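You operate a simulated robot arm through the tools that you are given. There is no shell and no other tool. Be economical: measure what you need, move in short steps, check, and stop when the job is done.

You run a simulated robot arm. Do the job below in one go: nothing can be reset, and whatever is moved stays where it is left.

TASK
Make room on the dressing table top for the pink powder puff. At the end: the beige flannel from the dressing table top is on the small chest top; the silver watch from the dressing table top is in the narrow drawer floor; the pink powder puff stands where the beige flannel stood; whatever was shut is shut again. Leave all else as you found it, and nothing knocked over (what rides in a drawer may roll over).
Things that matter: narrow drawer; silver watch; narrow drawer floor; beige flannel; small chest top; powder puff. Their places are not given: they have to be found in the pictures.

The check looks at the end state, three seconds after you hand in, the way a careful person would. Anything else that was tipped, shoved, dropped, spilled or broken makes it a failure.

THE ROBOT
A 7-joint arm with a two-finger parallel gripper, fixed in place. Base frame: the origin is at the foot of the arm, x ahead of it, y to its left, z up. Readings come in mm, rad, newtons and seconds.
With the tool pointing down near the work surface it reaches from about 200 to 680 mm from the base axis. Its first joint turns from -1.152 to 1.152 rad. Payload 2.4 kg.
The TCP is the grasp point between the finger pads, 30 mm short of the fingertips. In the tool frame z runs along the fingers and y along their closing line. The gripper opens to 94 mm. The fingers are 28 mm wide and 10 mm thick; the gripper's body (50 by 96 mm) begins 55 mm behind the TCP.
Orientation is told as [roll, pitch, yaw] about the base's x, y, z axes, in that order, counted from this pose: with the fingers straight down and closing along the base's y, the tool's x points along the base's -x, its y along +y and its z along -z.

THE INTERFACE
- The arm moves only by the tool drive_tool. Its argument "moves" is text: rows parted by semicolons, each of 6 numbers parted by spaces: the shift along the base's x, y, z in mm, then the turn, a rotation vector about the base's x, y, z in rad. In form: dx dy dz ax ay az; .... A call has 1 to 12 rows; each row shifts and turns the commanded pose from where the row before left it. "claw" is the closure, from 0 (fully open) to 1 (shut), set as the call begins (left out, the last holds). Each row takes 0.2 s and may step no farther than 50 mm and 0.15 rad from the row before; otherwise, or with a gripper value out of range, the whole call is refused. A pose out of reach is approached as far as the arm can. The call stops where the force on the tool passes 40 N (or 10 N more than at its start, if that is more) or the arm is blocked; 0.2 s more then pass. Each finger travels about 153 mm/s and halts on what it meets, pressing with about 26 N; the grip force reading is that of the motor and also rises with nothing between the fingers. The clock runs only during rows and for 0.2 s after the last one: add rows that do not move to give the fingers time. It gives the time, the measured TCP pose, the force on the tool (base axes), the opening and the grip force at its end, in the units of the frame above (readings bear some noise).
- Cameras (640 x 400 px; columns grow to the right, rows downward): "scene" is fixed at [4.2, 465.7, 1429.4]; the picture's right is [-0.95, -0.31, 0.00], its down [-0.22, 0.67, -0.71] and it looks along [0.22, -0.67, -0.71] (base axes); focal length 298 px, centre (320, 200). "wrist" rides on the gripper at [-37, 0, -58] in the tool frame; the picture's right is [0.00, -1.00, 0.00], its down [0.97, 0.00, -0.24] and it looks along [0.24, 0.00, 0.97] (tool axes); focal length 218 px, centre (320, 200).
- camera(camera): a new picture of that camera. No time passes.
- pixel_to_xyz(camera, pixels): for up to 12 pixels [column, row] of the newest picture of that camera ("zoom" is the newest enlarged one), the place [x, y, z] in the base frame of the surface seen there, good to about 3 mm. No time passes.
- zoom(camera, box): a new picture of the part [left, top, right, bottom] of that camera's present view, enlarged. No time passes.
- hand_in(): hands the job in; it is judged then, once.

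Keep the steps short. Do not move on a guess: measure, check each grasp and each placing, and mend mistakes. In all there are 80 turns and 38 pictures (those below and enlarged ones count). Leave the gripper open and the arm clear of the work at the hand-in unless told otherwise, and finish with a single line.

The tools are called as a command line: name --argument value ..., lists and objects as JSON in quotes. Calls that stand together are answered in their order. drive_tool: Moves the arm, as the interface text tells. Its arguments: {"type":"object","properties":{"moves":{"type":"string"},"claw":{"type":"number"}},"required":["moves"]} The other tools are called the same way: camera (camera) takes a picture; pixel_to_xyz (camera, pixels) gives the place of the surface under pixels of a picture; zoom (camera, box) takes an enlarged picture of a part of a camera's view; hand_in () hands the job in.

At the start:

```text
t: 0.0
tcp_pos: [325.6, -50.0, 1123.1]
tool_rot: [-0.001, 0.0, 0.0]
wrist_force: [-0.5, 0.3, -0.4]
finger_gap: 93.8
gripper_force: 0.2
```

scene: 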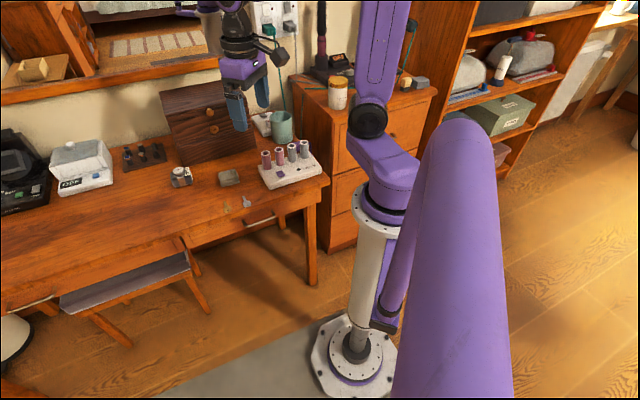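
wrist: 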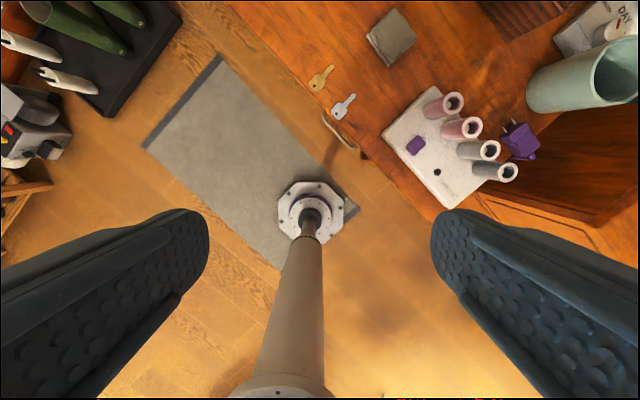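

The scene shows a table at left with small objects around (180,175) and (228,177), a drawer with a handle near (262,218), and a chest at right near (340,90). I'll zoom on both.

zoom --camera "scene" --box '[150, 120, 330, 240]'

zoom --camera "scene" --box '[230, 40, 450, 180]'

zoom --camera "scene" --box '[0, 110, 220, 330]'

```text
3.33 times, centred on (240, 180) of scene
```

zoom: 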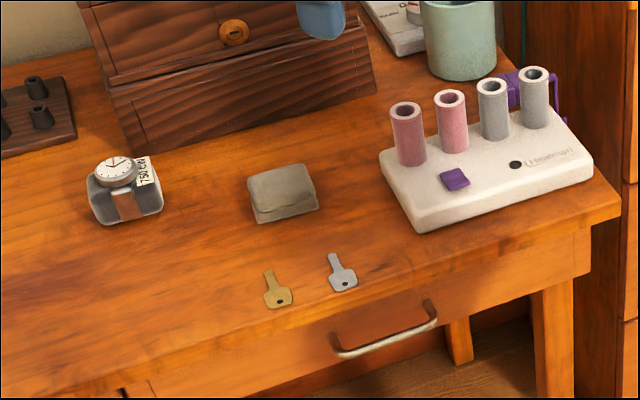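

```text
2.86 times, centred on (340, 110) of scene
```

zoom: 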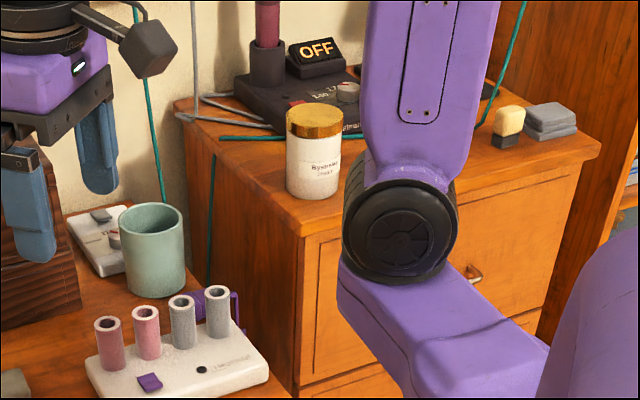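

```text
1.82 times, centred on (110, 220) of scene
```

zoom: 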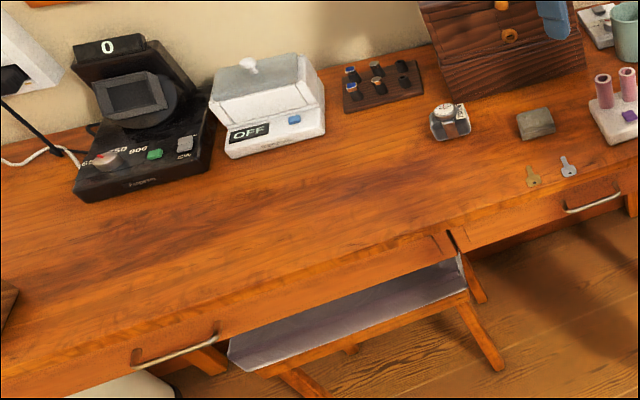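

I see the watch on a stand at (181,172), a folded cloth at (228,177), and handles at (262,220) and the chest. Pink puff isn't seen yet. I'll measure.

pixel_to_xyz --camera "scene" --pixels '[[182, 168], [184, 181], [229, 176], [228, 210], [249, 220], [271, 213], [213, 128], [211, 112], [338, 95], [405, 80], [420, 82], [320, 175]]'

zoom --camera "scene" --box '[380, 0, 640, 170]'

```text
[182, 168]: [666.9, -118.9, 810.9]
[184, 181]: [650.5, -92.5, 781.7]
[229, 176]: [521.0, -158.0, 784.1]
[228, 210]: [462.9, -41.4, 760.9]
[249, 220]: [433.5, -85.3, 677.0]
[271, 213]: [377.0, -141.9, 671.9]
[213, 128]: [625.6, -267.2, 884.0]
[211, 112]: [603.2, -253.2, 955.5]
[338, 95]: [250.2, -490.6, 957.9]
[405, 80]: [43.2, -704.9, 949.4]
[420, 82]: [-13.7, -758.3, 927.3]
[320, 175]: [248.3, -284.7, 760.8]
```

```text
2.35 times, centred on (510, 85) of scene
```

zoom: 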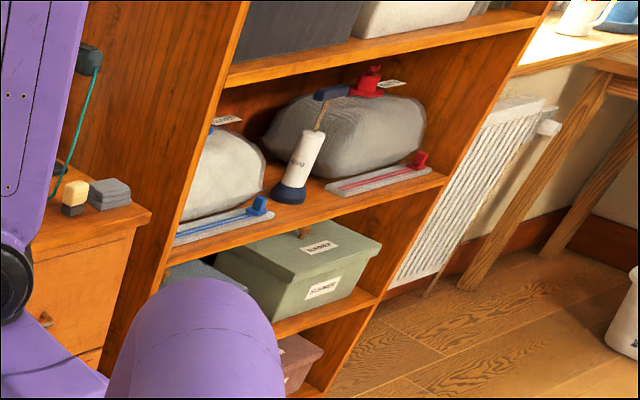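

No pink puff in view yet. It may be on the chest behind the arm, or in a drawer. I'll swing the arm toward the chest at height and look with the wrist camera.

drive_tool --moves "-7 -40 0 0 0 -0.14; -7 -40 0 0 0 -0.14; -7 -40 0 0 0 -0.14; -7 -40 0 0 0 -0.14; -7 -40 0 0 0 -0.14; -7 -40 0 0 0 -0.14; -7 -40 0 0 0 -0.14; 0 0 0 0 0 0" --claw 0

camera --camera "wrist"

camera --camera "scene"

```text
t: 1.8
tcp_pos: [277.1, -327.9, 1121.1]
tool_rot: [-0.002, 0.001, -0.984]
wrist_force: [-0.3, 0.1, 0.7]
finger_gap: 93.9
gripper_force: 0.1
```

```text
31 pictures are left
```

wrist: 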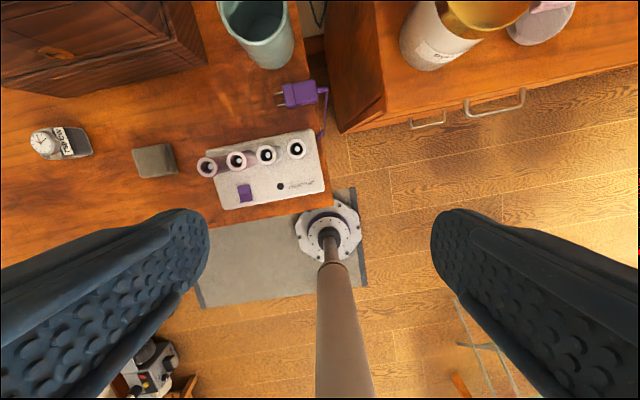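

```text
30 pictures are left
```

scene: 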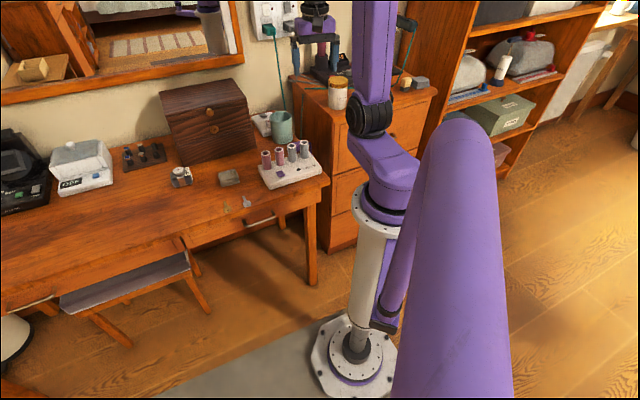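

Something pale pink sits on the chest beside the jar at wrist (545,25). I'll tilt the camera outward to see the chest top.

drive_tool --moves "-5 8 0 -0.116 -0.077 0; -5 8 0 -0.116 -0.077 0; -5 8 0 -0.116 -0.077 0; -5 8 0 -0.116 -0.077 0; -5 8 0 -0.116 -0.077 0; 0 0 0 0 0 0"

camera --camera "wrist"

```text
t: 3.2
tcp_pos: [256.4, -291.6, 1121.7]
tool_rot: [0.01, -0.636, -0.974]
wrist_force: [0.7, -0.2, 0.6]
finger_gap: 93.9
gripper_force: 0.0
out of reach, approached as far as the arm can: row 5
```

```text
29 pictures are left
```

wrist: 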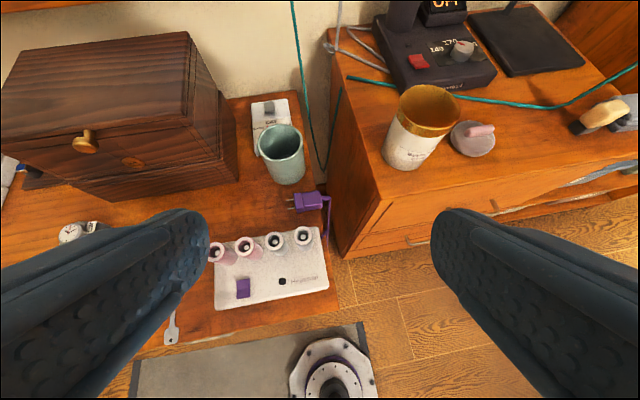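

The powder puff (disc with a pink handle) is at wrist (472,138) on the chest. Zoom and measure.

zoom --camera "wrist" --box '[340, 60, 580, 210]'

pixel_to_xyz --camera "wrist" --pixels '[[480, 130], [463, 133], [491, 129], [471, 150], [452, 138], [494, 140], [440, 190], [520, 120], [600, 150], [405, 150], [430, 95], [360, 120]]'

zoom --camera "wrist" --box '[0, 30, 340, 242]'

```text
2.67 times, centred on (460, 135) of wrist
```

zoom: 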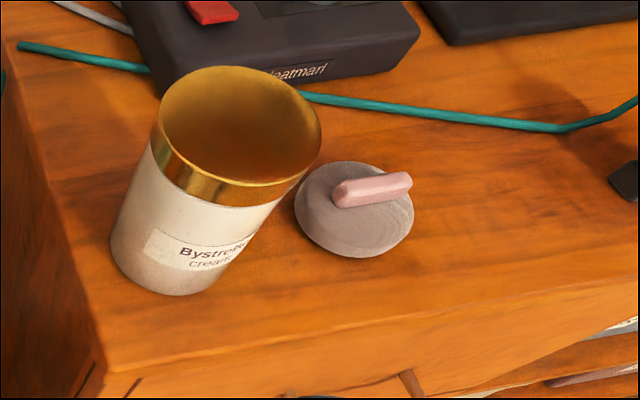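

```text
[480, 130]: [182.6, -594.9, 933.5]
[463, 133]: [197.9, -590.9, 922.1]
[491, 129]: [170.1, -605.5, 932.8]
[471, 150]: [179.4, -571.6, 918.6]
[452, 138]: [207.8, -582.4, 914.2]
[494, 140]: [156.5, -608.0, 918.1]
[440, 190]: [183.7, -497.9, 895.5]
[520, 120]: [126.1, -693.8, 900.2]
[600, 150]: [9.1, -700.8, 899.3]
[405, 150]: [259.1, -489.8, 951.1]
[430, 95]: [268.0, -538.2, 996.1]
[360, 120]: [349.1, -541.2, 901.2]
```

```text
1.88 times, centred on (170, 136) of wrist
```

zoom: 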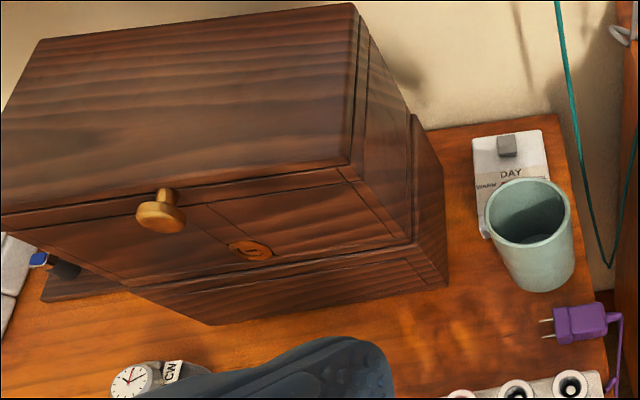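

The puff is at about (182,-593), handle top z≈935; the chest top is z≈898. Next, the flannel and drawer: measure table edge, handle and flannel in the scene picture.

zoom --camera "scene" --box '[160, 140, 320, 240]'

pixel_to_xyz --camera "zoom" --pixels '[[235, 140], [305, 125], [245, 170], [318, 165], [250, 185], [320, 175], [100, 380], [560, 215], [356, 330], [456, 290], [400, 318], [60, 145]]'

pixel_to_xyz --camera "scene" --pixels '[[27, 305], [190, 245], [290, 213], [235, 235], [200, 250], [300, 205], [181, 172], [412, 143]]'

```text
4.00 times, centred on (240, 190) of scene
```

zoom: 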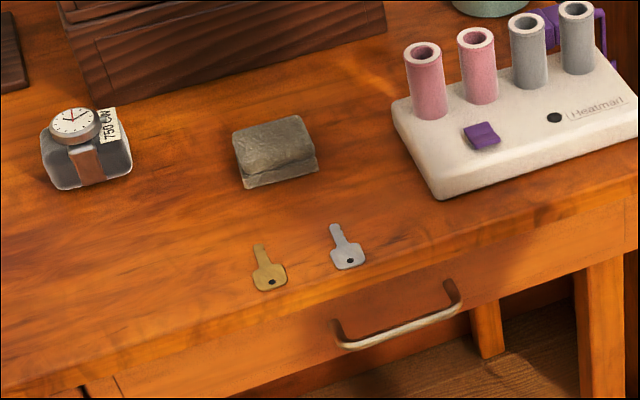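

```text
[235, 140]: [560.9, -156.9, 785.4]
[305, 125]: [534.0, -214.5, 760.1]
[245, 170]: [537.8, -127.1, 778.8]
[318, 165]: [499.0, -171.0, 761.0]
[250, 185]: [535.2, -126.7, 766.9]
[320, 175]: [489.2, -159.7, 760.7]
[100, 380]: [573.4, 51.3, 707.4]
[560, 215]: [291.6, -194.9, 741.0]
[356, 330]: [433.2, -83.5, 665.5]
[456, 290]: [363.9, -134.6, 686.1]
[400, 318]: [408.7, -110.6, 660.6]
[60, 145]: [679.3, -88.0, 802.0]
```

```text
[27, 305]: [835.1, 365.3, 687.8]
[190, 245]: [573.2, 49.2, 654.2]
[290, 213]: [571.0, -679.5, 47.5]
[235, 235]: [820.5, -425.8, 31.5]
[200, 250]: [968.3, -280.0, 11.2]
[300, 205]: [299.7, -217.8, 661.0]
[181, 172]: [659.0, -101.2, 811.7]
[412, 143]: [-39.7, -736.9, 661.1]
```

Table axis is about 41° in the base frame; the near drawer's handle is at about (405,-112,662). I go above the flannel, tool straight down, to see its outline.

drive_tool --moves "28 18 0 0.105 0.07 0; 28 18 0 0.105 0.07 0; 28 18 -10 0.105 0.07 0.03; 28 18 -20 0.105 0.07 0.03; 28 18 -20 0.105 0.07 0.03; 28 18 -20 0 0 0.03; 28 18 -20 0 0 0.03; 28 15 -20 0 0 0.03; 0 0 0 0 0 0"

camera --camera "wrist"

```text
t: 5.2
tcp_pos: [478.5, -150.8, 1012.7]
tool_rot: [0.015, -0.066, -0.801]
wrist_force: [-0.7, -0.4, -0.1]
finger_gap: 94.0
gripper_force: 0.0
```

```text
25 pictures are left
```

wrist: 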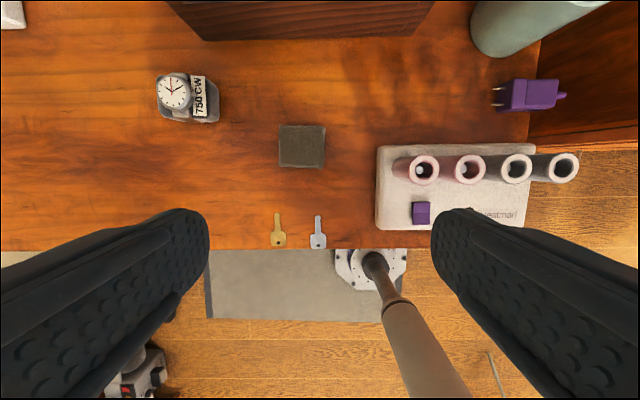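

The flannel shows at (302,146), nearly square and aligned with the picture. Measure corners, watch, keys and table edge.

pixel_to_xyz --camera "wrist" --pixels '[[282, 128], [323, 130], [282, 163], [322, 165], [302, 146], [174, 90], [160, 115], [217, 118], [190, 80], [50, 248], [340, 246], [302, 175]]'

zoom --camera "wrist" --box '[130, 60, 350, 200]'

```text
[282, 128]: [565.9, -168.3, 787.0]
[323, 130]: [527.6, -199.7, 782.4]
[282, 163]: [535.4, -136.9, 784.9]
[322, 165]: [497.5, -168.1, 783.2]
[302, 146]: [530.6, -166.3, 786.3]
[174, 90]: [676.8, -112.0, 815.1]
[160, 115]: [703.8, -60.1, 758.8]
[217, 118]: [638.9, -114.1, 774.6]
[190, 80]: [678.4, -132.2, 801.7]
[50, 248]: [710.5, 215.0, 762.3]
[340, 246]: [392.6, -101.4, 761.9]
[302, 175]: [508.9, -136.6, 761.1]
```

```text
2.86 times, centred on (240, 130) of wrist
```

zoom: 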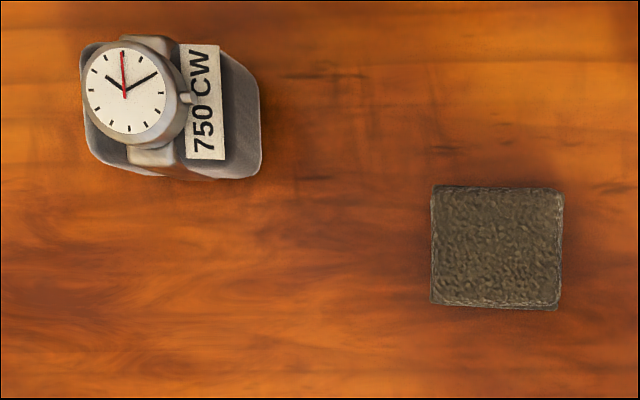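

The flannel centre is about (531,-168), ~50 mm wide along the 42° axis, top z≈785. I level the tool and go above it.

drive_tool --moves "13 -4.3 -35 0.037 0.057 -0.02; 13 -4.3 -35 0 0 0; 13 -4.3 -35 0 0 0; 13.5 -4.3 -35 0 0 0; 0 0 -22 0 0 0; 0 0 0 0 0 0"

camera --camera "wrist"

```text
t: 6.6
tcp_pos: [530.6, -168.8, 850.2]
tool_rot: [0.0, 0.0, -0.822]
wrist_force: [0.7, 0.3, 0.8]
finger_gap: 93.9
gripper_force: 0.2
```

```text
23 pictures are left
```

wrist: 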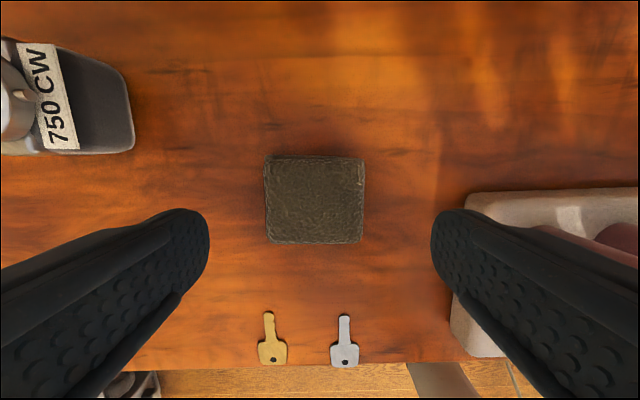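

Flannel is centred between fingers. I partly close the claw (to ~70 mm) to stay clear of the curler station, lower to z≈795, then grip.

drive_tool --moves "0 0 0 0 0 0; 0 0 -20 0 0 0; 0 0 -20 0 0 0; 0 0 -15 0 0 0; 0 0 0 0 0 0" --claw 0.22

drive_tool --moves "0 0 0 0 0 0; 0 0 0 0 0 0; 0 0 0 0 0 0" --claw 1

```text
t: 7.8
tcp_pos: [529.9, -166.8, 794.8]
tool_rot: [0.0, 0.002, -0.822]
wrist_force: [-0.3, 0.5, 0.5]
finger_gap: 73.4
gripper_force: 0.0
```

```text
t: 8.6
tcp_pos: [530.3, -169.1, 794.7]
tool_rot: [0.0, 0.0, -0.822]
wrist_force: [-0.2, 0.2, -0.4]
finger_gap: 60.7
gripper_force: 25.9
```

Gripped (gap 60.7). Lift straight up and take a scene picture to look for free room on the chest.

drive_tool --moves "0 0 20 0 0 0; 0 0 40 0 0 0; 0 0 50 0 0 0; 0 0 50 0 0 0; 0 0 50 0 0 0; 0 0 50 0 0 0; 0 0 0 0 0 0"

zoom --camera "scene" --box '[240, 40, 450, 180]'

```text
t: 10.2
tcp_pos: [531.6, -168.2, 1055.0]
tool_rot: [-0.002, 0.0, -0.823]
wrist_force: [1.1, -0.4, -0.3]
finger_gap: 0.1
gripper_force: 25.8
```

```text
2.86 times, centred on (345, 110) of scene
```

zoom: 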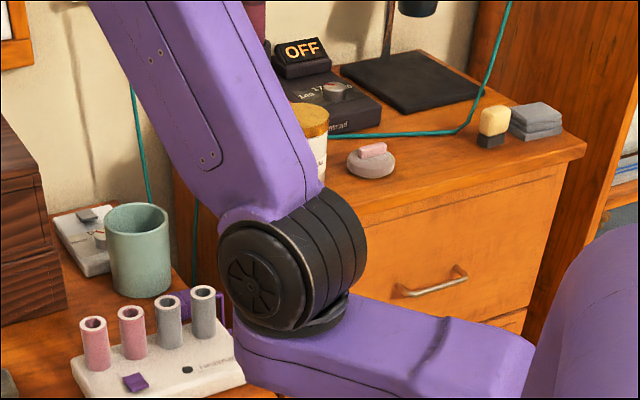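

The gap is 0.1: the flannel slipped. I'll see where it is.

camera --camera "wrist"

pixel_to_xyz --camera "zoom" --pixels '[[372, 149], [360, 152], [384, 146], [350, 165], [392, 160], [340, 200], [583, 150], [430, 165], [490, 150], [430, 130], [345, 225], [536, 130]]'

```text
21 pictures are left
```

wrist: 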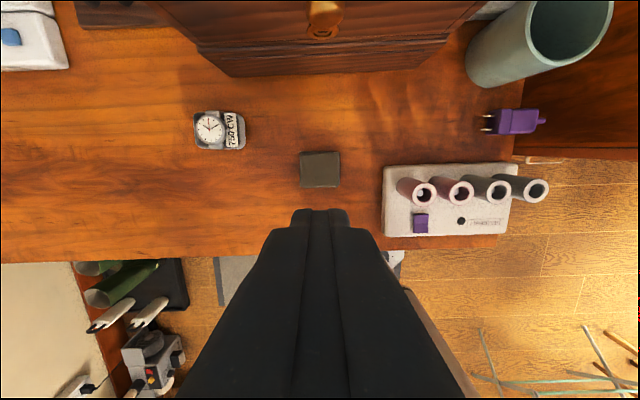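

```text
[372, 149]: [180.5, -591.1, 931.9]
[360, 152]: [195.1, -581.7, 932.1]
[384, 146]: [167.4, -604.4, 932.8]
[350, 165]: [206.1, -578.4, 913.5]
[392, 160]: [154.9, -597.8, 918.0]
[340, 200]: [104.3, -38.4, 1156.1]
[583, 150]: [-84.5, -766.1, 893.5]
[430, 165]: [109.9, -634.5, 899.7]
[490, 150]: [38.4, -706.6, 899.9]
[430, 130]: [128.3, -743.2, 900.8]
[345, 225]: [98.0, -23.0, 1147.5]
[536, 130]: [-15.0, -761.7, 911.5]
```

The flannel is on the table at wrist (320,170). Measure how it lies now.

zoom --camera "wrist" --box '[270, 130, 370, 210]'

pixel_to_xyz --camera "wrist" --pixels '[[302, 155], [338, 154], [303, 185], [337, 185], [320, 170]]'

```text
5.00 times, centred on (320, 170) of wrist
```

zoom: 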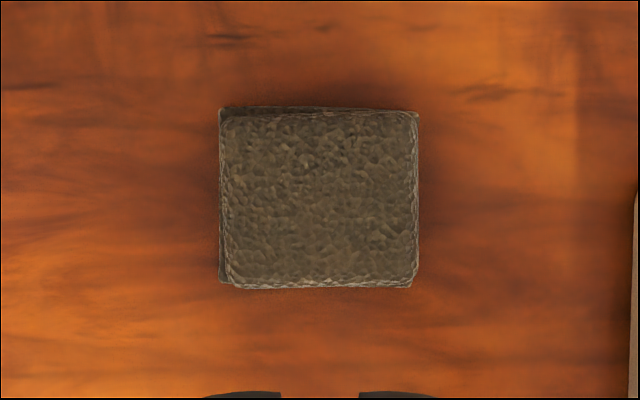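

```text
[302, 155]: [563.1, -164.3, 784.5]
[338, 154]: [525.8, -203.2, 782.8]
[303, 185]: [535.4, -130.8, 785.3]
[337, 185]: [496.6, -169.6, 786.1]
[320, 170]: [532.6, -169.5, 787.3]
```

It lies square to the tool at (531,-168). I'll go down again, a bit lower, grip with more time, and lift slowly.

drive_tool --moves "0 0 -45 0 0 0; 0 0 -50 0 0 0; 0 0 -50 0 0 0; 0 0 -50 0 0 0; 0 0 -40 0 0 0; 0 0 -15 0 0 0; 0 0 -10 0 0 0; 0 0 -3.5 0 0 0; 0 0 0 0 0 0" --claw 0.2

drive_tool --moves "0 0 0 0 0 0; 0 0 0 0 0 0; 0 0 0 0 0 0; 0 0 1 0 0 0; 0 0 2 0 0 0; 0 0 3 0 0 0; 0 0 4 0 0 0; 0 0 5 0 0 0; 0 0 5 0 0 0; 0 0 5 0 0 0; 0 0 0 0 0 0" --claw 1

```text
t: 12.2
tcp_pos: [529.5, -168.8, 793.1]
tool_rot: [0.001, -0.001, -0.823]
wrist_force: [0.3, 0.5, 0.5]
finger_gap: 75.1
gripper_force: 0.0
```

```text
t: 14.6
tcp_pos: [528.7, -166.7, 817.4]
tool_rot: [-0.001, 0.001, -0.819]
wrist_force: [0.1, -0.5, 0.4]
finger_gap: 60.9
gripper_force: 26.2
```

Held at 25 mm lift (gap 60.9). Keep lifting gently to z≈1070.

drive_tool --moves "0 0 10 0 0 0; 0 0 15 0 0 0; 0 0 20 0 0 0; 0 0 25 0 0 0; 0 0 25 0 0 0; 0 0 25 0 0 0; 0 0 25 0 0 0; 0 0 25 0 0 0; 0 0 25 0 0 0; 0 0 25 0 0 0; 0 0 20 0 0 0; 0 0 10 0 0 0"

```text
t: 17.2
tcp_pos: [528.7, -166.6, 1070.3]
tool_rot: [-0.001, 0.0, -0.824]
wrist_force: [-0.3, -0.7, -0.4]
finger_gap: 60.9
gripper_force: 26.1
```

Still held. Move slowly toward the chest at height, first to about (280,-430).

drive_tool --moves "-10 -11 0 0 0 0; -20 -21 0 0 0 0; -22 -23 0 0 0 0; -23 -24 0 0 0 0; -23 -24 0 0 0 0; -23 -24 0 0 0 0; -23 -24 0 0 0 0; -23 -24 0 0 0 0; -23 -24 0 0 0 0; -23 -24 0 0 0 0; -22 -23 0 0 0 0; -13 -15 0 0 0 0"

drive_tool --moves "-15 -17 0 0 0 0; -20 -23 0 0 0 0; -20 -25 0 0 0 0; -20 -25 0 0 0 0; -20 -25 0 0 0 0; -20 -25 0 0 0 0; -20 -25 0 0 0 0; -20 -25 0 0 0 0; -15 -17 0 0 0 0; 0 0 0 0 0 0"

```text
t: 19.8
tcp_pos: [280.7, -427.1, 1067.5]
tool_rot: [0.0, 0.0, -0.821]
wrist_force: [-0.4, 0.6, -0.2]
finger_gap: 60.7
gripper_force: 26.1
```

```text
t: 22.0
tcp_pos: [109.7, -635.6, 1067.2]
tool_rot: [-0.001, -0.002, -0.823]
wrist_force: [0.2, -0.9, -0.8]
finger_gap: 60.8
gripper_force: 26.4
```

Position (110,-636) is reachable. Look down with the wrist camera before lowering.

camera --camera "wrist"

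zoom --camera "scene" --box '[280, 20, 460, 140]'

```text
19 pictures are left
```

wrist: 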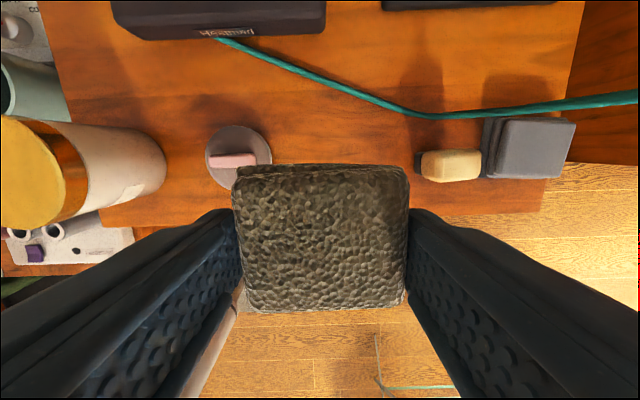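

```text
3.33 times, centred on (370, 80) of scene
```

zoom: 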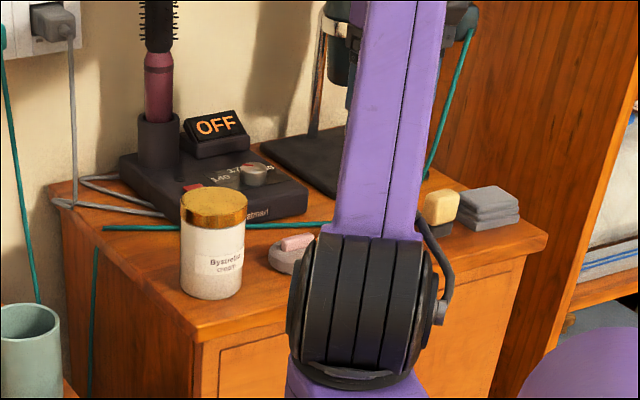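

Free spot lies between the puff (right edge px 272) and the brush (415), front edge at row ~217. I shift ~20 mm inward and ~15 mm right, then lower.

drive_tool --moves "1.3 -12.4 0 0 0 0; 1.3 -12.4 0 0 0 0; 0 0 -15 0 0 0; 0 0 -25 0 0 0; 0 0 -25 0 0 0; 0 0 -25 0 0 0; 0 0 -20 0 0 0; 0 0 -10 0 0 0; 0 0 0 0 0 0"

camera --camera "wrist"

```text
t: 24.0
tcp_pos: [112.9, -660.4, 946.4]
tool_rot: [-0.002, 0.0, -0.822]
wrist_force: [0.0, -0.3, -0.6]
finger_gap: 60.9
gripper_force: 25.8
```

```text
17 pictures are left
```

wrist: 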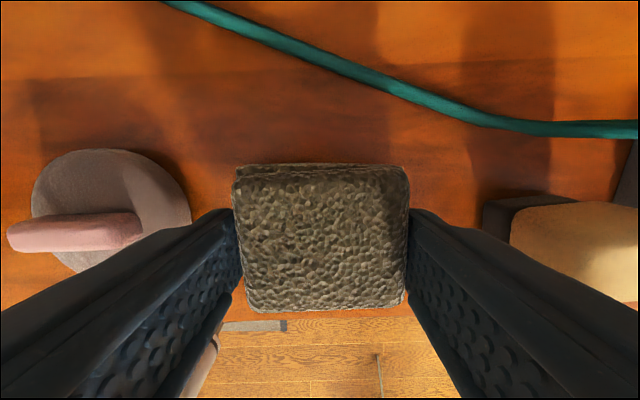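

The flannel has ~27 mm margin to the chest's front edge and is clear of puff and brush. Lower until it sits.

drive_tool --moves "0 0 -6 0 0 0; 0 0 -4 0 0 0; 0 0 -3 0 0 0; 0 0 -1.5 0 0 0; 0 0 0 0 0 0"

```text
t: 25.2
tcp_pos: [114.1, -659.3, 932.8]
tool_rot: [-0.001, 0.0, -0.821]
wrist_force: [-0.4, 0.0, -0.3]
finger_gap: 60.7
gripper_force: 26.1
```

No contact force yet; creep down in 1 mm steps.

drive_tool --moves "0 0 -1 0 0 0; 0 0 0 0 0 0"

drive_tool --moves "0 0 -1 0 0 0; 0 0 0 0 0 0"

```text
t: 25.8
tcp_pos: [112.4, -659.4, 933.4]
tool_rot: [0.0, 0.001, -0.822]
wrist_force: [-0.1, 1.9, 5.0]
finger_gap: 60.9
gripper_force: 25.6
```

```text
t: 26.4
tcp_pos: [113.8, -658.8, 933.6]
tool_rot: [-0.002, -0.002, -0.821]
wrist_force: [0.8, 0.1, 14.7]
finger_gap: 60.7
gripper_force: 26.9
```

Contact force 14.7 N: it sits. Ease up 1 mm, open partly, and rise.

drive_tool --moves "0 0 1.5 0 0 0; 0 0 0 0 0 0"

drive_tool --moves "0 0 0 0 0 0; 0 0 0 0 0 0; 0 0 10 0 0 0; 0 0 25 0 0 0; 0 0 30 0 0 0; 0 0 40 0 0 0; 0 0 0 0 0 0" --claw 0.2

camera --camera "wrist"

```text
t: 27.0
tcp_pos: [113.0, -659.3, 933.4]
tool_rot: [0.0, -0.001, -0.821]
wrist_force: [2.3, -3.1, 7.5]
finger_gap: 61.0
gripper_force: 26.9
```

```text
t: 28.6
tcp_pos: [111.5, -656.8, 1037.4]
tool_rot: [0.0, 0.001, -0.821]
wrist_force: [0.2, -0.6, -0.5]
finger_gap: 75.2
gripper_force: 0.0
```

```text
16 pictures are left
```

wrist: 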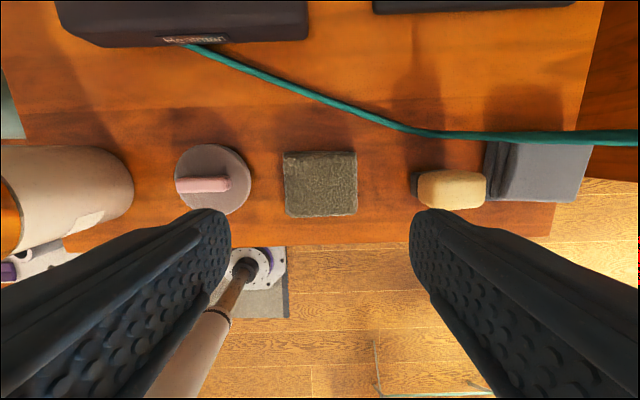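

Flannel sits well at (320,183). Now the puff at (212,180): zoom and measure it.

zoom --camera "wrist" --box '[130, 120, 290, 220]'

pixel_to_xyz --camera "zoom" --pixels '[[190, 255], [290, 260], [390, 255], [290, 232], [290, 280], [330, 110], [450, 210], [330, 190], [400, 350], [200, 180], [560, 250], [100, 200]]'

```text
4.00 times, centred on (210, 170) of wrist
```

zoom: 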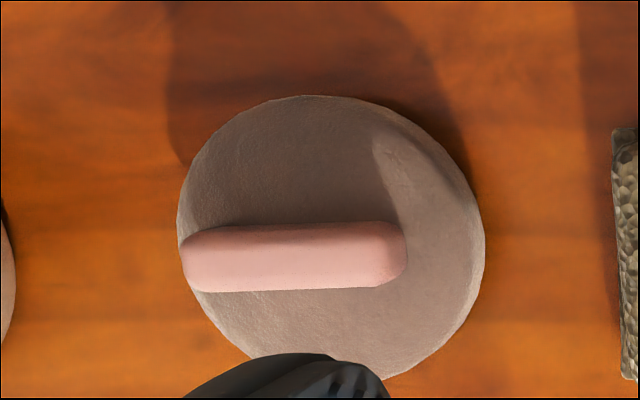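

```text
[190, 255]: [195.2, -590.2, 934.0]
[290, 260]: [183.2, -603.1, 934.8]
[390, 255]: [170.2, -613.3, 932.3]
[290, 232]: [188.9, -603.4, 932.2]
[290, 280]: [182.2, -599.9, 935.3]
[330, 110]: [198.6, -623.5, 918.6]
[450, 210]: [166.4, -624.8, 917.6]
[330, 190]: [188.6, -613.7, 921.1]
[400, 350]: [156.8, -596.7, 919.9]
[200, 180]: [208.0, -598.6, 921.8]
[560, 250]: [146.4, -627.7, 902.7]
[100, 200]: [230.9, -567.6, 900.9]
```

Handle centre ≈ (182,-599), top z≈934, running along ~43°. I'll turn the tool 90° to grip across the handle and move above it.

drive_tool --moves "6.5 5.2 0 0 0 -0.1428; 6.5 5.2 0 0 0 -0.1428; 6.5 5.2 0 0 0 -0.1428; 6.5 5.2 0 0 0 -0.1428; 6.5 5.2 0 0 0 -0.1428; 6.5 5.2 0 0 0 -0.1428; 6.5 5.2 0 0 0 -0.1428; 6.5 5.2 0 0 0 -0.1428; 6.5 5.2 0 0 0 -0.1428; 6.5 5.2 0 0 0 -0.1428; 6.5 5.2 0 0 0 -0.1428; 0 0 0 0 0 0" --claw 0

camera --camera "wrist"

```text
t: 31.2
tcp_pos: [184.8, -602.3, 1038.8]
tool_rot: [-0.001, -0.001, -2.394]
wrist_force: [0.5, -0.5, 0.1]
finger_gap: 94.2
gripper_force: 0.0
```

```text
14 pictures are left
```

wrist: 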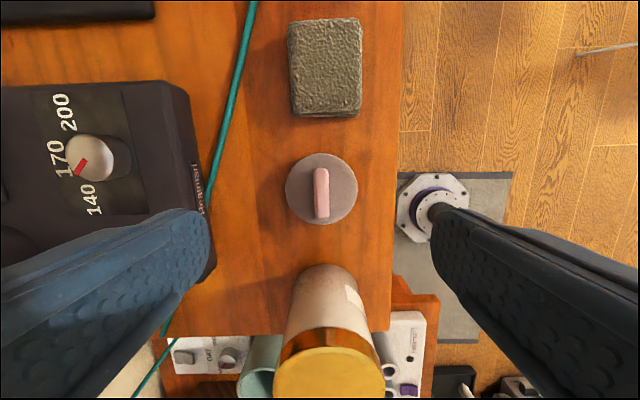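

The handle is centred under the tool at (321,193). Narrow the claw to ~42 mm and lower to z≈952 (tips just above the disc).

drive_tool --moves "0 0 0 0 0 0; 0 0 -25 0 0 0; 0 0 -25 0 0 0; 0 0 -20 0 0 0; 0 0 -10 0 0 0; 0 0 -6 0 0 0; 0 0 0 0 0 0" --claw 0.55

camera --camera "wrist"

```text
t: 32.8
tcp_pos: [184.5, -602.2, 952.2]
tool_rot: [-0.002, 0.0, -2.393]
wrist_force: [0.7, -0.2, -0.2]
finger_gap: 42.4
gripper_force: 0.0
```

```text
13 pictures are left
```

wrist: 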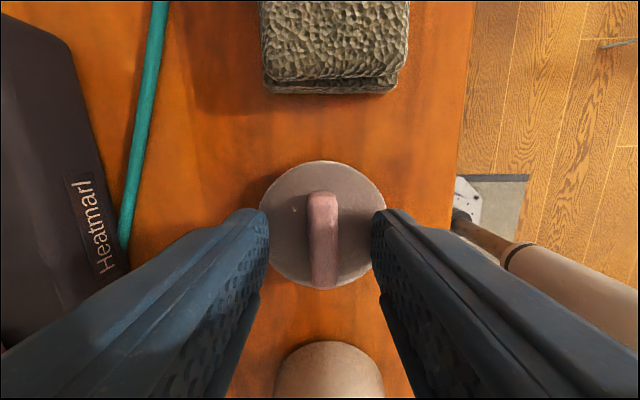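

Aligned on the handle. Lower 1.5 mm, close, and lift slowly.

drive_tool --moves "0 0 -1.5 0 0 0; 0 0 0 0 0 0; 0 0 0 0 0 0; 0 0 0 0 0 0" --claw 1

drive_tool --moves "0 0 1 0 0 0; 0 0 2 0 0 0; 0 0 3 0 0 0; 0 0 4 0 0 0; 0 0 6 0 0 0; 0 0 8 0 0 0; 0 0 10 0 0 0; 0 0 12 0 0 0; 0 0 14 0 0 0; 0 0 18 0 0 0; 0 0 20 0 0 0; 0 0 0 0 0 0"

```text
t: 33.8
tcp_pos: [184.4, -602.8, 950.4]
tool_rot: [0.0, 0.0, -2.391]
wrist_force: [-0.7, 1.5, 8.5]
finger_gap: 10.7
gripper_force: 25.6
```

```text
t: 36.4
tcp_pos: [185.0, -602.4, 1049.1]
tool_rot: [0.001, 0.0, -2.394]
wrist_force: [-0.2, 0.6, 0.1]
finger_gap: 10.5
gripper_force: 25.2
```

Held (gap 10.5). Raise a bit more for clearance over the jar (top ≈1000), and carry toward the flannel's old place.

drive_tool --moves "0 0 15 0 0 0; 0 0 20 0 0 0; 0 0 10 0 0 0; 10 12 0 0 0 0; 17 22 0 0 0 0; 20 26 0 0 0 0; 20 26 0 0 0 0; 20 26 0 0 0 0; 20 26 0 0 0 0; 20 26 0 0 0 0; 20 26 0 0 0 0; 15 20 0 0 0 0"

drive_tool --moves "12 15 0 0 0 0; 20 25 0 0 0 0; 20 26 0 0 0 0; 20 26 0 0 0 0; 20 26 0 0 0 0; 20 26 0 0 0 0; 20 26 0 0 0 0; 20 25 0 0 0 0; 20 20 0 0 0 0; 14 12 0 0 0 0; 0 0 0 0 0 0"

```text
t: 39.0
tcp_pos: [345.5, -393.7, 1092.5]
tool_rot: [0.002, 0.001, -2.392]
wrist_force: [0.1, 0.4, -0.2]
finger_gap: 10.5
gripper_force: 26.5
```

```text
t: 41.4
tcp_pos: [534.8, -164.1, 1093.5]
tool_rot: [0.0, 0.001, -2.393]
wrist_force: [-0.2, 0.7, -1.9]
finger_gap: 10.5
gripper_force: 26.7
```

Above the spot. Lower to about z=825, then check.

drive_tool --moves "-1 -1.5 -20 0 0 0; 0 0 -35 0 0 0; 0 0 -40 0 0 0; 0 0 -40 0 0 0; 0 0 -40 0 0 0; 0 0 -35 0 0 0; 0 0 -30 0 0 0; 0 0 -20 0 0 0; 0 0 -8 0 0 0; 0 0 0 0 0 0"

camera --camera "wrist"

```text
t: 43.6
tcp_pos: [529.7, -166.0, 825.7]
tool_rot: [0.001, -0.001, -2.392]
wrist_force: [-0.2, -0.6, 0.1]
finger_gap: 10.6
gripper_force: 26.1
```

```text
12 pictures are left
```

wrist: 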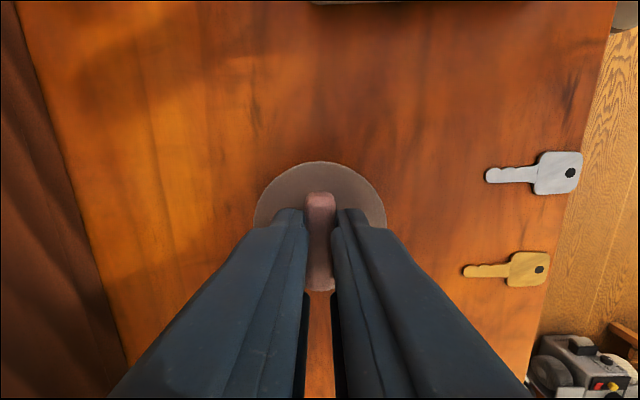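

Upright and clear. Lower to contact.

drive_tool --moves "3 0 -5 0 0 0; 0 0 -4 0 0 0; 0 0 -2 0 0 0; 0 0 0 0 0 0"

drive_tool --moves "0 0 -1 0 0 0; 0 0 0 0 0 0"

drive_tool --moves "0 0 -1 0 0 0; 0 0 0 0 0 0"

```text
t: 44.6
tcp_pos: [534.0, -166.5, 815.1]
tool_rot: [0.001, 0.0, -2.393]
wrist_force: [-0.4, -0.4, -0.1]
finger_gap: 10.6
gripper_force: 26.1
```

```text
t: 45.2
tcp_pos: [535.6, -167.2, 813.6]
tool_rot: [-0.001, 0.0, -2.392]
wrist_force: [-0.2, -0.6, -0.6]
finger_gap: 10.6
gripper_force: 26.2
```

```text
t: 45.8
tcp_pos: [535.6, -166.7, 813.4]
tool_rot: [0.0, -0.002, -2.393]
wrist_force: [0.3, -1.2, -0.6]
finger_gap: 10.4
gripper_force: 25.3
```

drive_tool --moves "0 0 -1 0 0 0; 0 0 0 0 0 0"

drive_tool --moves "0 0 -0.7 0 0 0; 0 0 0 0 0 0"

```text
t: 46.4
tcp_pos: [535.0, -166.0, 811.7]
tool_rot: [0.001, 0.001, -2.394]
wrist_force: [0.1, -0.2, 0.1]
finger_gap: 10.5
gripper_force: 25.9
```

```text
t: 47.0
tcp_pos: [536.6, -166.2, 810.8]
tool_rot: [0.001, 0.0, -2.393]
wrist_force: [-0.3, 0.6, -0.6]
finger_gap: 10.6
gripper_force: 26.6
```

Still no contact; creep on.

drive_tool --moves "-2 0 -1 0 0 0; 0 0 0 0 0 0"

drive_tool --moves "0 0 -1 0 0 0; 0 0 0 0 0 0"

```text
t: 47.6
tcp_pos: [536.0, -165.9, 810.5]
tool_rot: [0.002, 0.001, -2.391]
wrist_force: [3.0, 2.5, 5.7]
finger_gap: 10.5
gripper_force: 25.6
```

```text
t: 48.2
tcp_pos: [533.8, -166.9, 810.5]
tool_rot: [0.002, 0.002, -2.395]
wrist_force: [5.8, 4.2, 18.1]
finger_gap: 10.4
gripper_force: 26.2
```

Contact at 18 N. Ease up, open to ~40 mm and rise.

drive_tool --moves "0 0 1.3 0 0 0; 0 0 0 0 0 0"

drive_tool --moves "0 0 0 0 0 0; 0 0 0 0 0 0; 0 0 10 0 0 0; 0 0 25 0 0 0; 0 0 40 0 0 0; 0 0 45 0 0 0; 0 0 45 0 0 0; 0 0 40 0 0 0; 0 0 0 0 0 0" --claw 0.55

```text
t: 48.8
tcp_pos: [533.2, -167.3, 810.9]
tool_rot: [0.001, 0.001, -2.392]
wrist_force: [8.9, 1.4, 16.9]
finger_gap: 10.5
gripper_force: 26.1
```

```text
t: 50.8
tcp_pos: [533.3, -167.1, 1015.0]
tool_rot: [-0.002, 0.001, -2.392]
wrist_force: [-0.1, -0.4, 0.7]
finger_gap: 42.3
gripper_force: 0.2
```

Released. Next the drawer: I'll move back to in front of the table edge while turning the tool so that it closes across the handle bar after tilting.

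drive_tool --moves "-10 7 0 0 0 0.1324; -10 7 0 0 0 0.1324; -10 7 0 0 0 0.1324; -10 7 0 0 0 0.1324; -10 7 0 0 0 0.1324; -10 7 0 0 0 0.1324; -10 7 0 0 0 0.1324; -10 7 0 0 0 0.1324; -10 7 0 0 0 0.1324; -10 7 0 0 0 0.1324; -10 7 0 0 0 0.1324; -10 7 0 0 0 0.1324"

drive_tool --moves "-10 7 -10 0 0 0.1324; -10 7 -10 0 0 0.1324; -10 7 -10 0 0 0.1324; -10 7 -10 0 0 0.1324; -10 7 -10 0 0 0.1324; -10 7 -10 0 0 0.1324; -10 7 -10 0 0 0.1324; -10 7 -10 0 0 0.1324; -10 7 -10 0 0 0.1324; -10 7 -10 0 0 0.1324; -10 7 -10 0 0 0.1324; -10 7 -10 0 0 0.1324"

```text
t: 53.4
tcp_pos: [411.0, -84.5, 1015.4]
tool_rot: [0.001, 0.001, -0.799]
wrist_force: [0.5, -0.4, 0.7]
finger_gap: 42.4
gripper_force: 0.0
```

```text
t: 56.0
tcp_pos: [292.1, 0.6, 893.6]
tool_rot: [-0.002, -0.002, 0.789]
wrist_force: [-0.2, 0.2, 0.3]
finger_gap: 42.1
gripper_force: 0.0
```

Now tilt the tool ~0.84 rad toward the drawer front and look.

drive_tool --moves "0 0 0 -0.099 -0.099 0; 0 0 0 -0.099 -0.099 0; 0 0 0 -0.099 -0.099 0; 0 0 -10 -0.099 -0.099 0; 0 0 -20 -0.099 -0.099 0; 0 0 -20 -0.099 -0.099 0; 0 0 0 0 0 0"

camera --camera "wrist"

```text
t: 57.6
tcp_pos: [307.0, 4.2, 837.3]
tool_rot: [-0.515, -0.018, 0.798]
wrist_force: [0.0, -0.2, 0.3]
finger_gap: 42.6
gripper_force: 0.0
out of reach, approached as far as the arm can: row 1, 2, 3, 4, 5, 6
```

```text
11 pictures are left
```

wrist: 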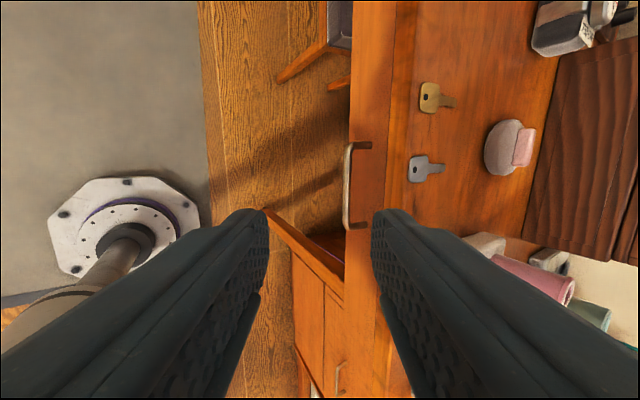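

The handle bar shows at (347,190) with posts to (370,146) and (367,226). Measure it.

zoom --camera "wrist" --box '[310, 110, 430, 260]'

pixel_to_xyz --camera "wrist" --pixels '[[348, 160], [347, 185], [348, 210], [360, 146], [369, 146], [360, 226], [366, 226], [375, 185], [388, 185], [392, 185], [400, 185], [358, 185]]'

```text
2.67 times, centred on (370, 185) of wrist
```

zoom: 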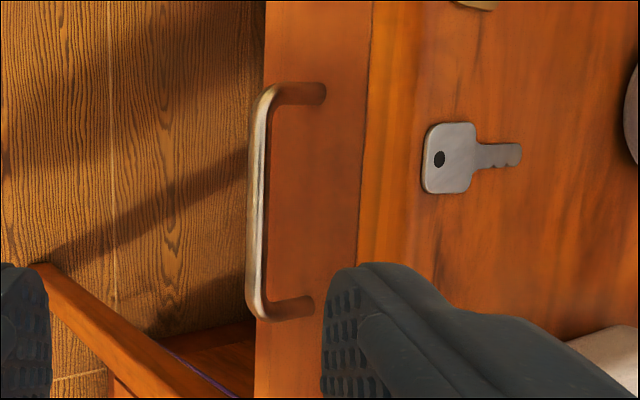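

```text
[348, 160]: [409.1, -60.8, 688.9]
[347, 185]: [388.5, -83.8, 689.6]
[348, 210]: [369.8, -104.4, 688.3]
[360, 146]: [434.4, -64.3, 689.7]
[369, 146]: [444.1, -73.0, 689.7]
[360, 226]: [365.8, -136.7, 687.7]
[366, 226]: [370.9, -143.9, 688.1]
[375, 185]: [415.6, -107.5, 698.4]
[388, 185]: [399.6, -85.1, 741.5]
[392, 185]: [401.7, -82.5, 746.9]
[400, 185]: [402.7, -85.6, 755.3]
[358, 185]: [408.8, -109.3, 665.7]
```

The bar is at s≈32 mm out from the face (centre ≈(386,-87,689)), ~10 mm beyond the tabletop edge. I'll tilt ~0.3 rad and hook it from above-front. First go to the pre-position (358,-59,789).

drive_tool --moves "10 -13 0 0.076 0.076 0; 10 -13 0 0.076 0.076 0; 10 -13 -10 0 0 0; 10 -13 -18 0 0 0; 11 -11.6 -20 0 0 0; 0 0 0 0 0 0" --claw 0.68

```text
t: 59.0
tcp_pos: [356.1, -60.5, 789.1]
tool_rot: [-0.301, -0.023, 0.793]
wrist_force: [0.7, -1.3, 0.6]
finger_gap: 30.0
gripper_force: 0.0
```

Pose as planned. Check the view before descending.

camera --camera "wrist"

```text
9 pictures are left
```

wrist: 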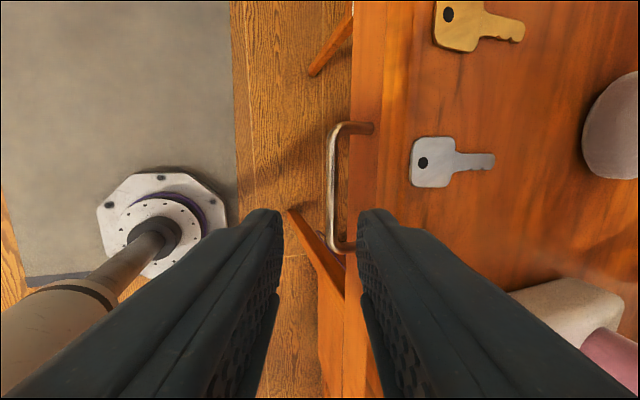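

Verify the edge line versus drawer face here.

pixel_to_xyz --camera "wrist" --pixels '[[331, 185], [332, 150], [332, 220], [360, 185], [372, 185], [380, 185], [386, 185], [392, 185], [400, 185]]'

```text
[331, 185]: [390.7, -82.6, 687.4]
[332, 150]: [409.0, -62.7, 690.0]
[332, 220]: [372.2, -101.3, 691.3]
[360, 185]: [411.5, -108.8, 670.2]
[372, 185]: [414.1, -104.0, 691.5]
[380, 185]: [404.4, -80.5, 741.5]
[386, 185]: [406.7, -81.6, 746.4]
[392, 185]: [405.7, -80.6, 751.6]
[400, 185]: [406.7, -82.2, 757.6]
```

Confirmed: edge s≈-343, bar s≈-334. Descend along the tool axis.

drive_tool --moves "4.2 -4.2 -19 0 0 0; 4.2 -4.2 -19 0 0 0; 4.2 -4.2 -19 0 0 0; 3.3 -3.3 -15 0 0 0; 3.1 -3.1 -14 0 0 0; 0 0 0 0 0 0"

camera --camera "wrist"

```text
t: 60.4
tcp_pos: [376.0, -78.0, 703.1]
tool_rot: [-0.301, -0.021, 0.795]
wrist_force: [-0.5, -0.2, 0.3]
finger_gap: 29.9
gripper_force: 0.0
```

```text
8 pictures are left
```

wrist: 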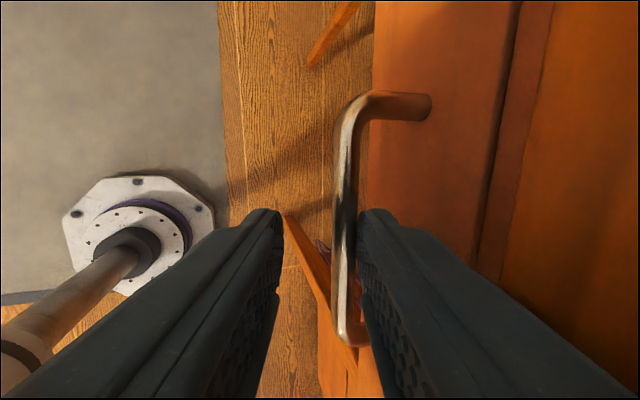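

The bar is between the fingers. Close the claw loosely to ~16 mm and start pulling along (-0.707, 0.707).

drive_tool --moves "0 0 0 0 0 0; -3.5 3.5 0 0 0 0; -7 7 0 0 0 0; -7 7 0 0 0 0; -7 7 0 0 0 0; -7 7 0 0 0 0; 0 0 0 0 0 0" --claw 0.83

```text
t: 62.0
tcp_pos: [342.9, -46.1, 705.5]
tool_rot: [-0.3, -0.024, 0.797]
wrist_force: [-0.4, 0.6, 0.7]
finger_gap: 16.3
gripper_force: 0.0
```

Moved without resistance. Pull on, reducing tilt slightly for reach.

drive_tool --moves "-8 8 0 0.03 0.03 0; -8 8 0 0.03 0.03 0; -8 8 0 0.03 0.03 0; -8 8 0 0.03 0.03 0; -8 8 0 0.03 0.03 0; -8 8 0 0 0 0; -8 8 0 0 0 0; -8 8 0 0 0 0; -8 8 0 0 0 0; 0 0 0 0 0 0"

camera --camera "scene"

```text
t: 64.2
tcp_pos: [272.8, 26.4, 705.0]
tool_rot: [-0.088, -0.025, 0.787]
wrist_force: [-1.1, 0.0, -0.7]
finger_gap: 16.3
gripper_force: 0.1
```

```text
7 pictures are left
```

scene: 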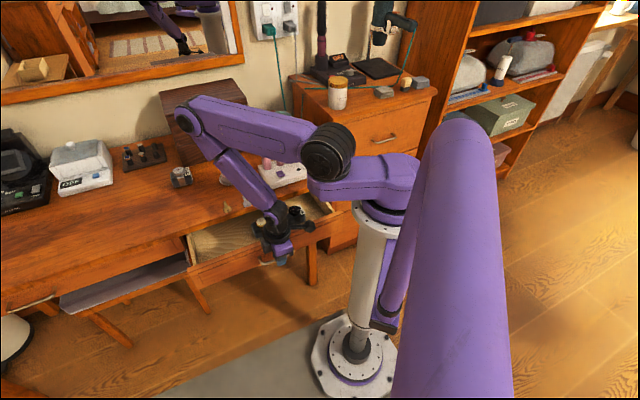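

The drawer is open ~150 mm. Measure its floor and front edge.

pixel_to_xyz --camera "scene" --pixels '[[215, 245], [225, 235], [240, 230], [207, 255], [240, 252], [245, 222], [310, 215], [200, 235], [320, 225], [181, 170]]'

zoom --camera "scene" --box '[160, 150, 360, 290]'

```text
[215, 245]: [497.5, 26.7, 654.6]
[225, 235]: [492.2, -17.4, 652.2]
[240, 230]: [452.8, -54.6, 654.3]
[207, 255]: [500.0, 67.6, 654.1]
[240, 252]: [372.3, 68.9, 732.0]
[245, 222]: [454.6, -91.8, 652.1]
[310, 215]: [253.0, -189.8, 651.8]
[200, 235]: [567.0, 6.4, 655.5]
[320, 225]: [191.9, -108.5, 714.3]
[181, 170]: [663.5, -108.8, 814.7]
```

```text
2.86 times, centred on (260, 220) of scene
```

zoom: 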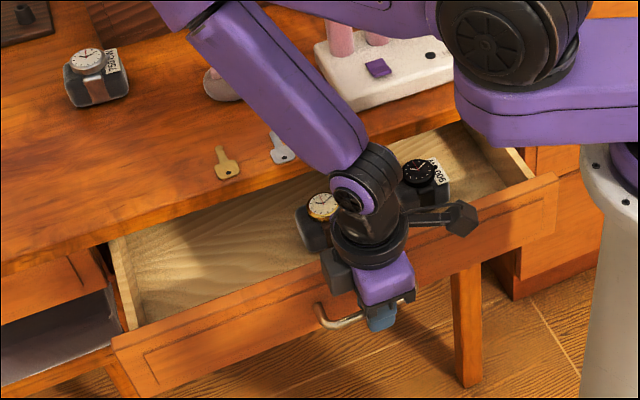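

The drawer floor is z≈654; it holds two other watches near its middle, and there's free room on the left (around (435,32)). Release the handle and lift straight up.

drive_tool --moves "0 0 0 0 0 0; 0 0 0 0 0 0; 0 0 15 0 0 0; 0 0 30 0 0 0; 0 0 40 0.028 0.028 0; 0 0 45 0.035 0.035 0; 0 0 45 0 0 0; 0 0 45 0 0 0; 0 0 40 0 0 0; 0 0 0 0 0 0" --claw 0.66

```text
t: 66.4
tcp_pos: [270.2, 27.3, 961.4]
tool_rot: [0.002, -0.025, 0.788]
wrist_force: [0.4, -0.4, -0.3]
finger_gap: 31.9
gripper_force: 0.0
out of reach, approached as far as the arm can: row 7
```

Now move above the silver watch at z≈950, turning back to yaw -0.785.

drive_tool --moves "31 -11 0 -0.018 0.018 -0.131; 31 -11 0 0 0 -0.131; 31 -11 0 0 0 -0.131; 31 -11 0 0 0 -0.131; 31 -11 0 0 0 -0.131; 31 -11 0 0 0 -0.131; 31 -11 0 0 0 -0.131; 31 -11 0 0 0 -0.131; 31 -11 0 0 0 -0.131; 31 -11 0 0 0 -0.131; 31 -11 0 0 0 -0.131; 20 -6 0 0 0 -0.131" --claw 0

camera --camera "wrist"

```text
t: 69.0
tcp_pos: [631.9, -100.6, 960.2]
tool_rot: [0.0, 0.002, -0.789]
wrist_force: [-0.1, 0.6, 0.8]
finger_gap: 94.2
gripper_force: 0.1
```

```text
5 pictures are left
```

wrist: 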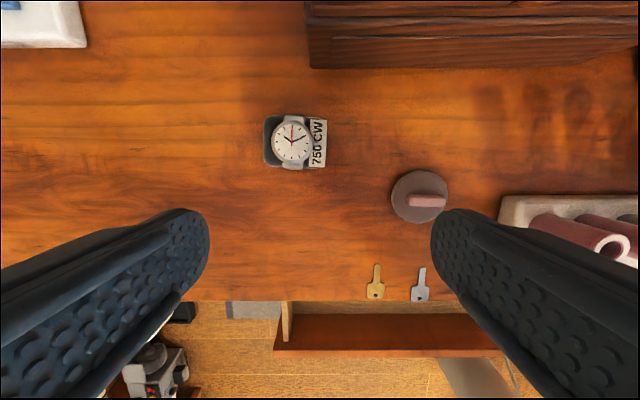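

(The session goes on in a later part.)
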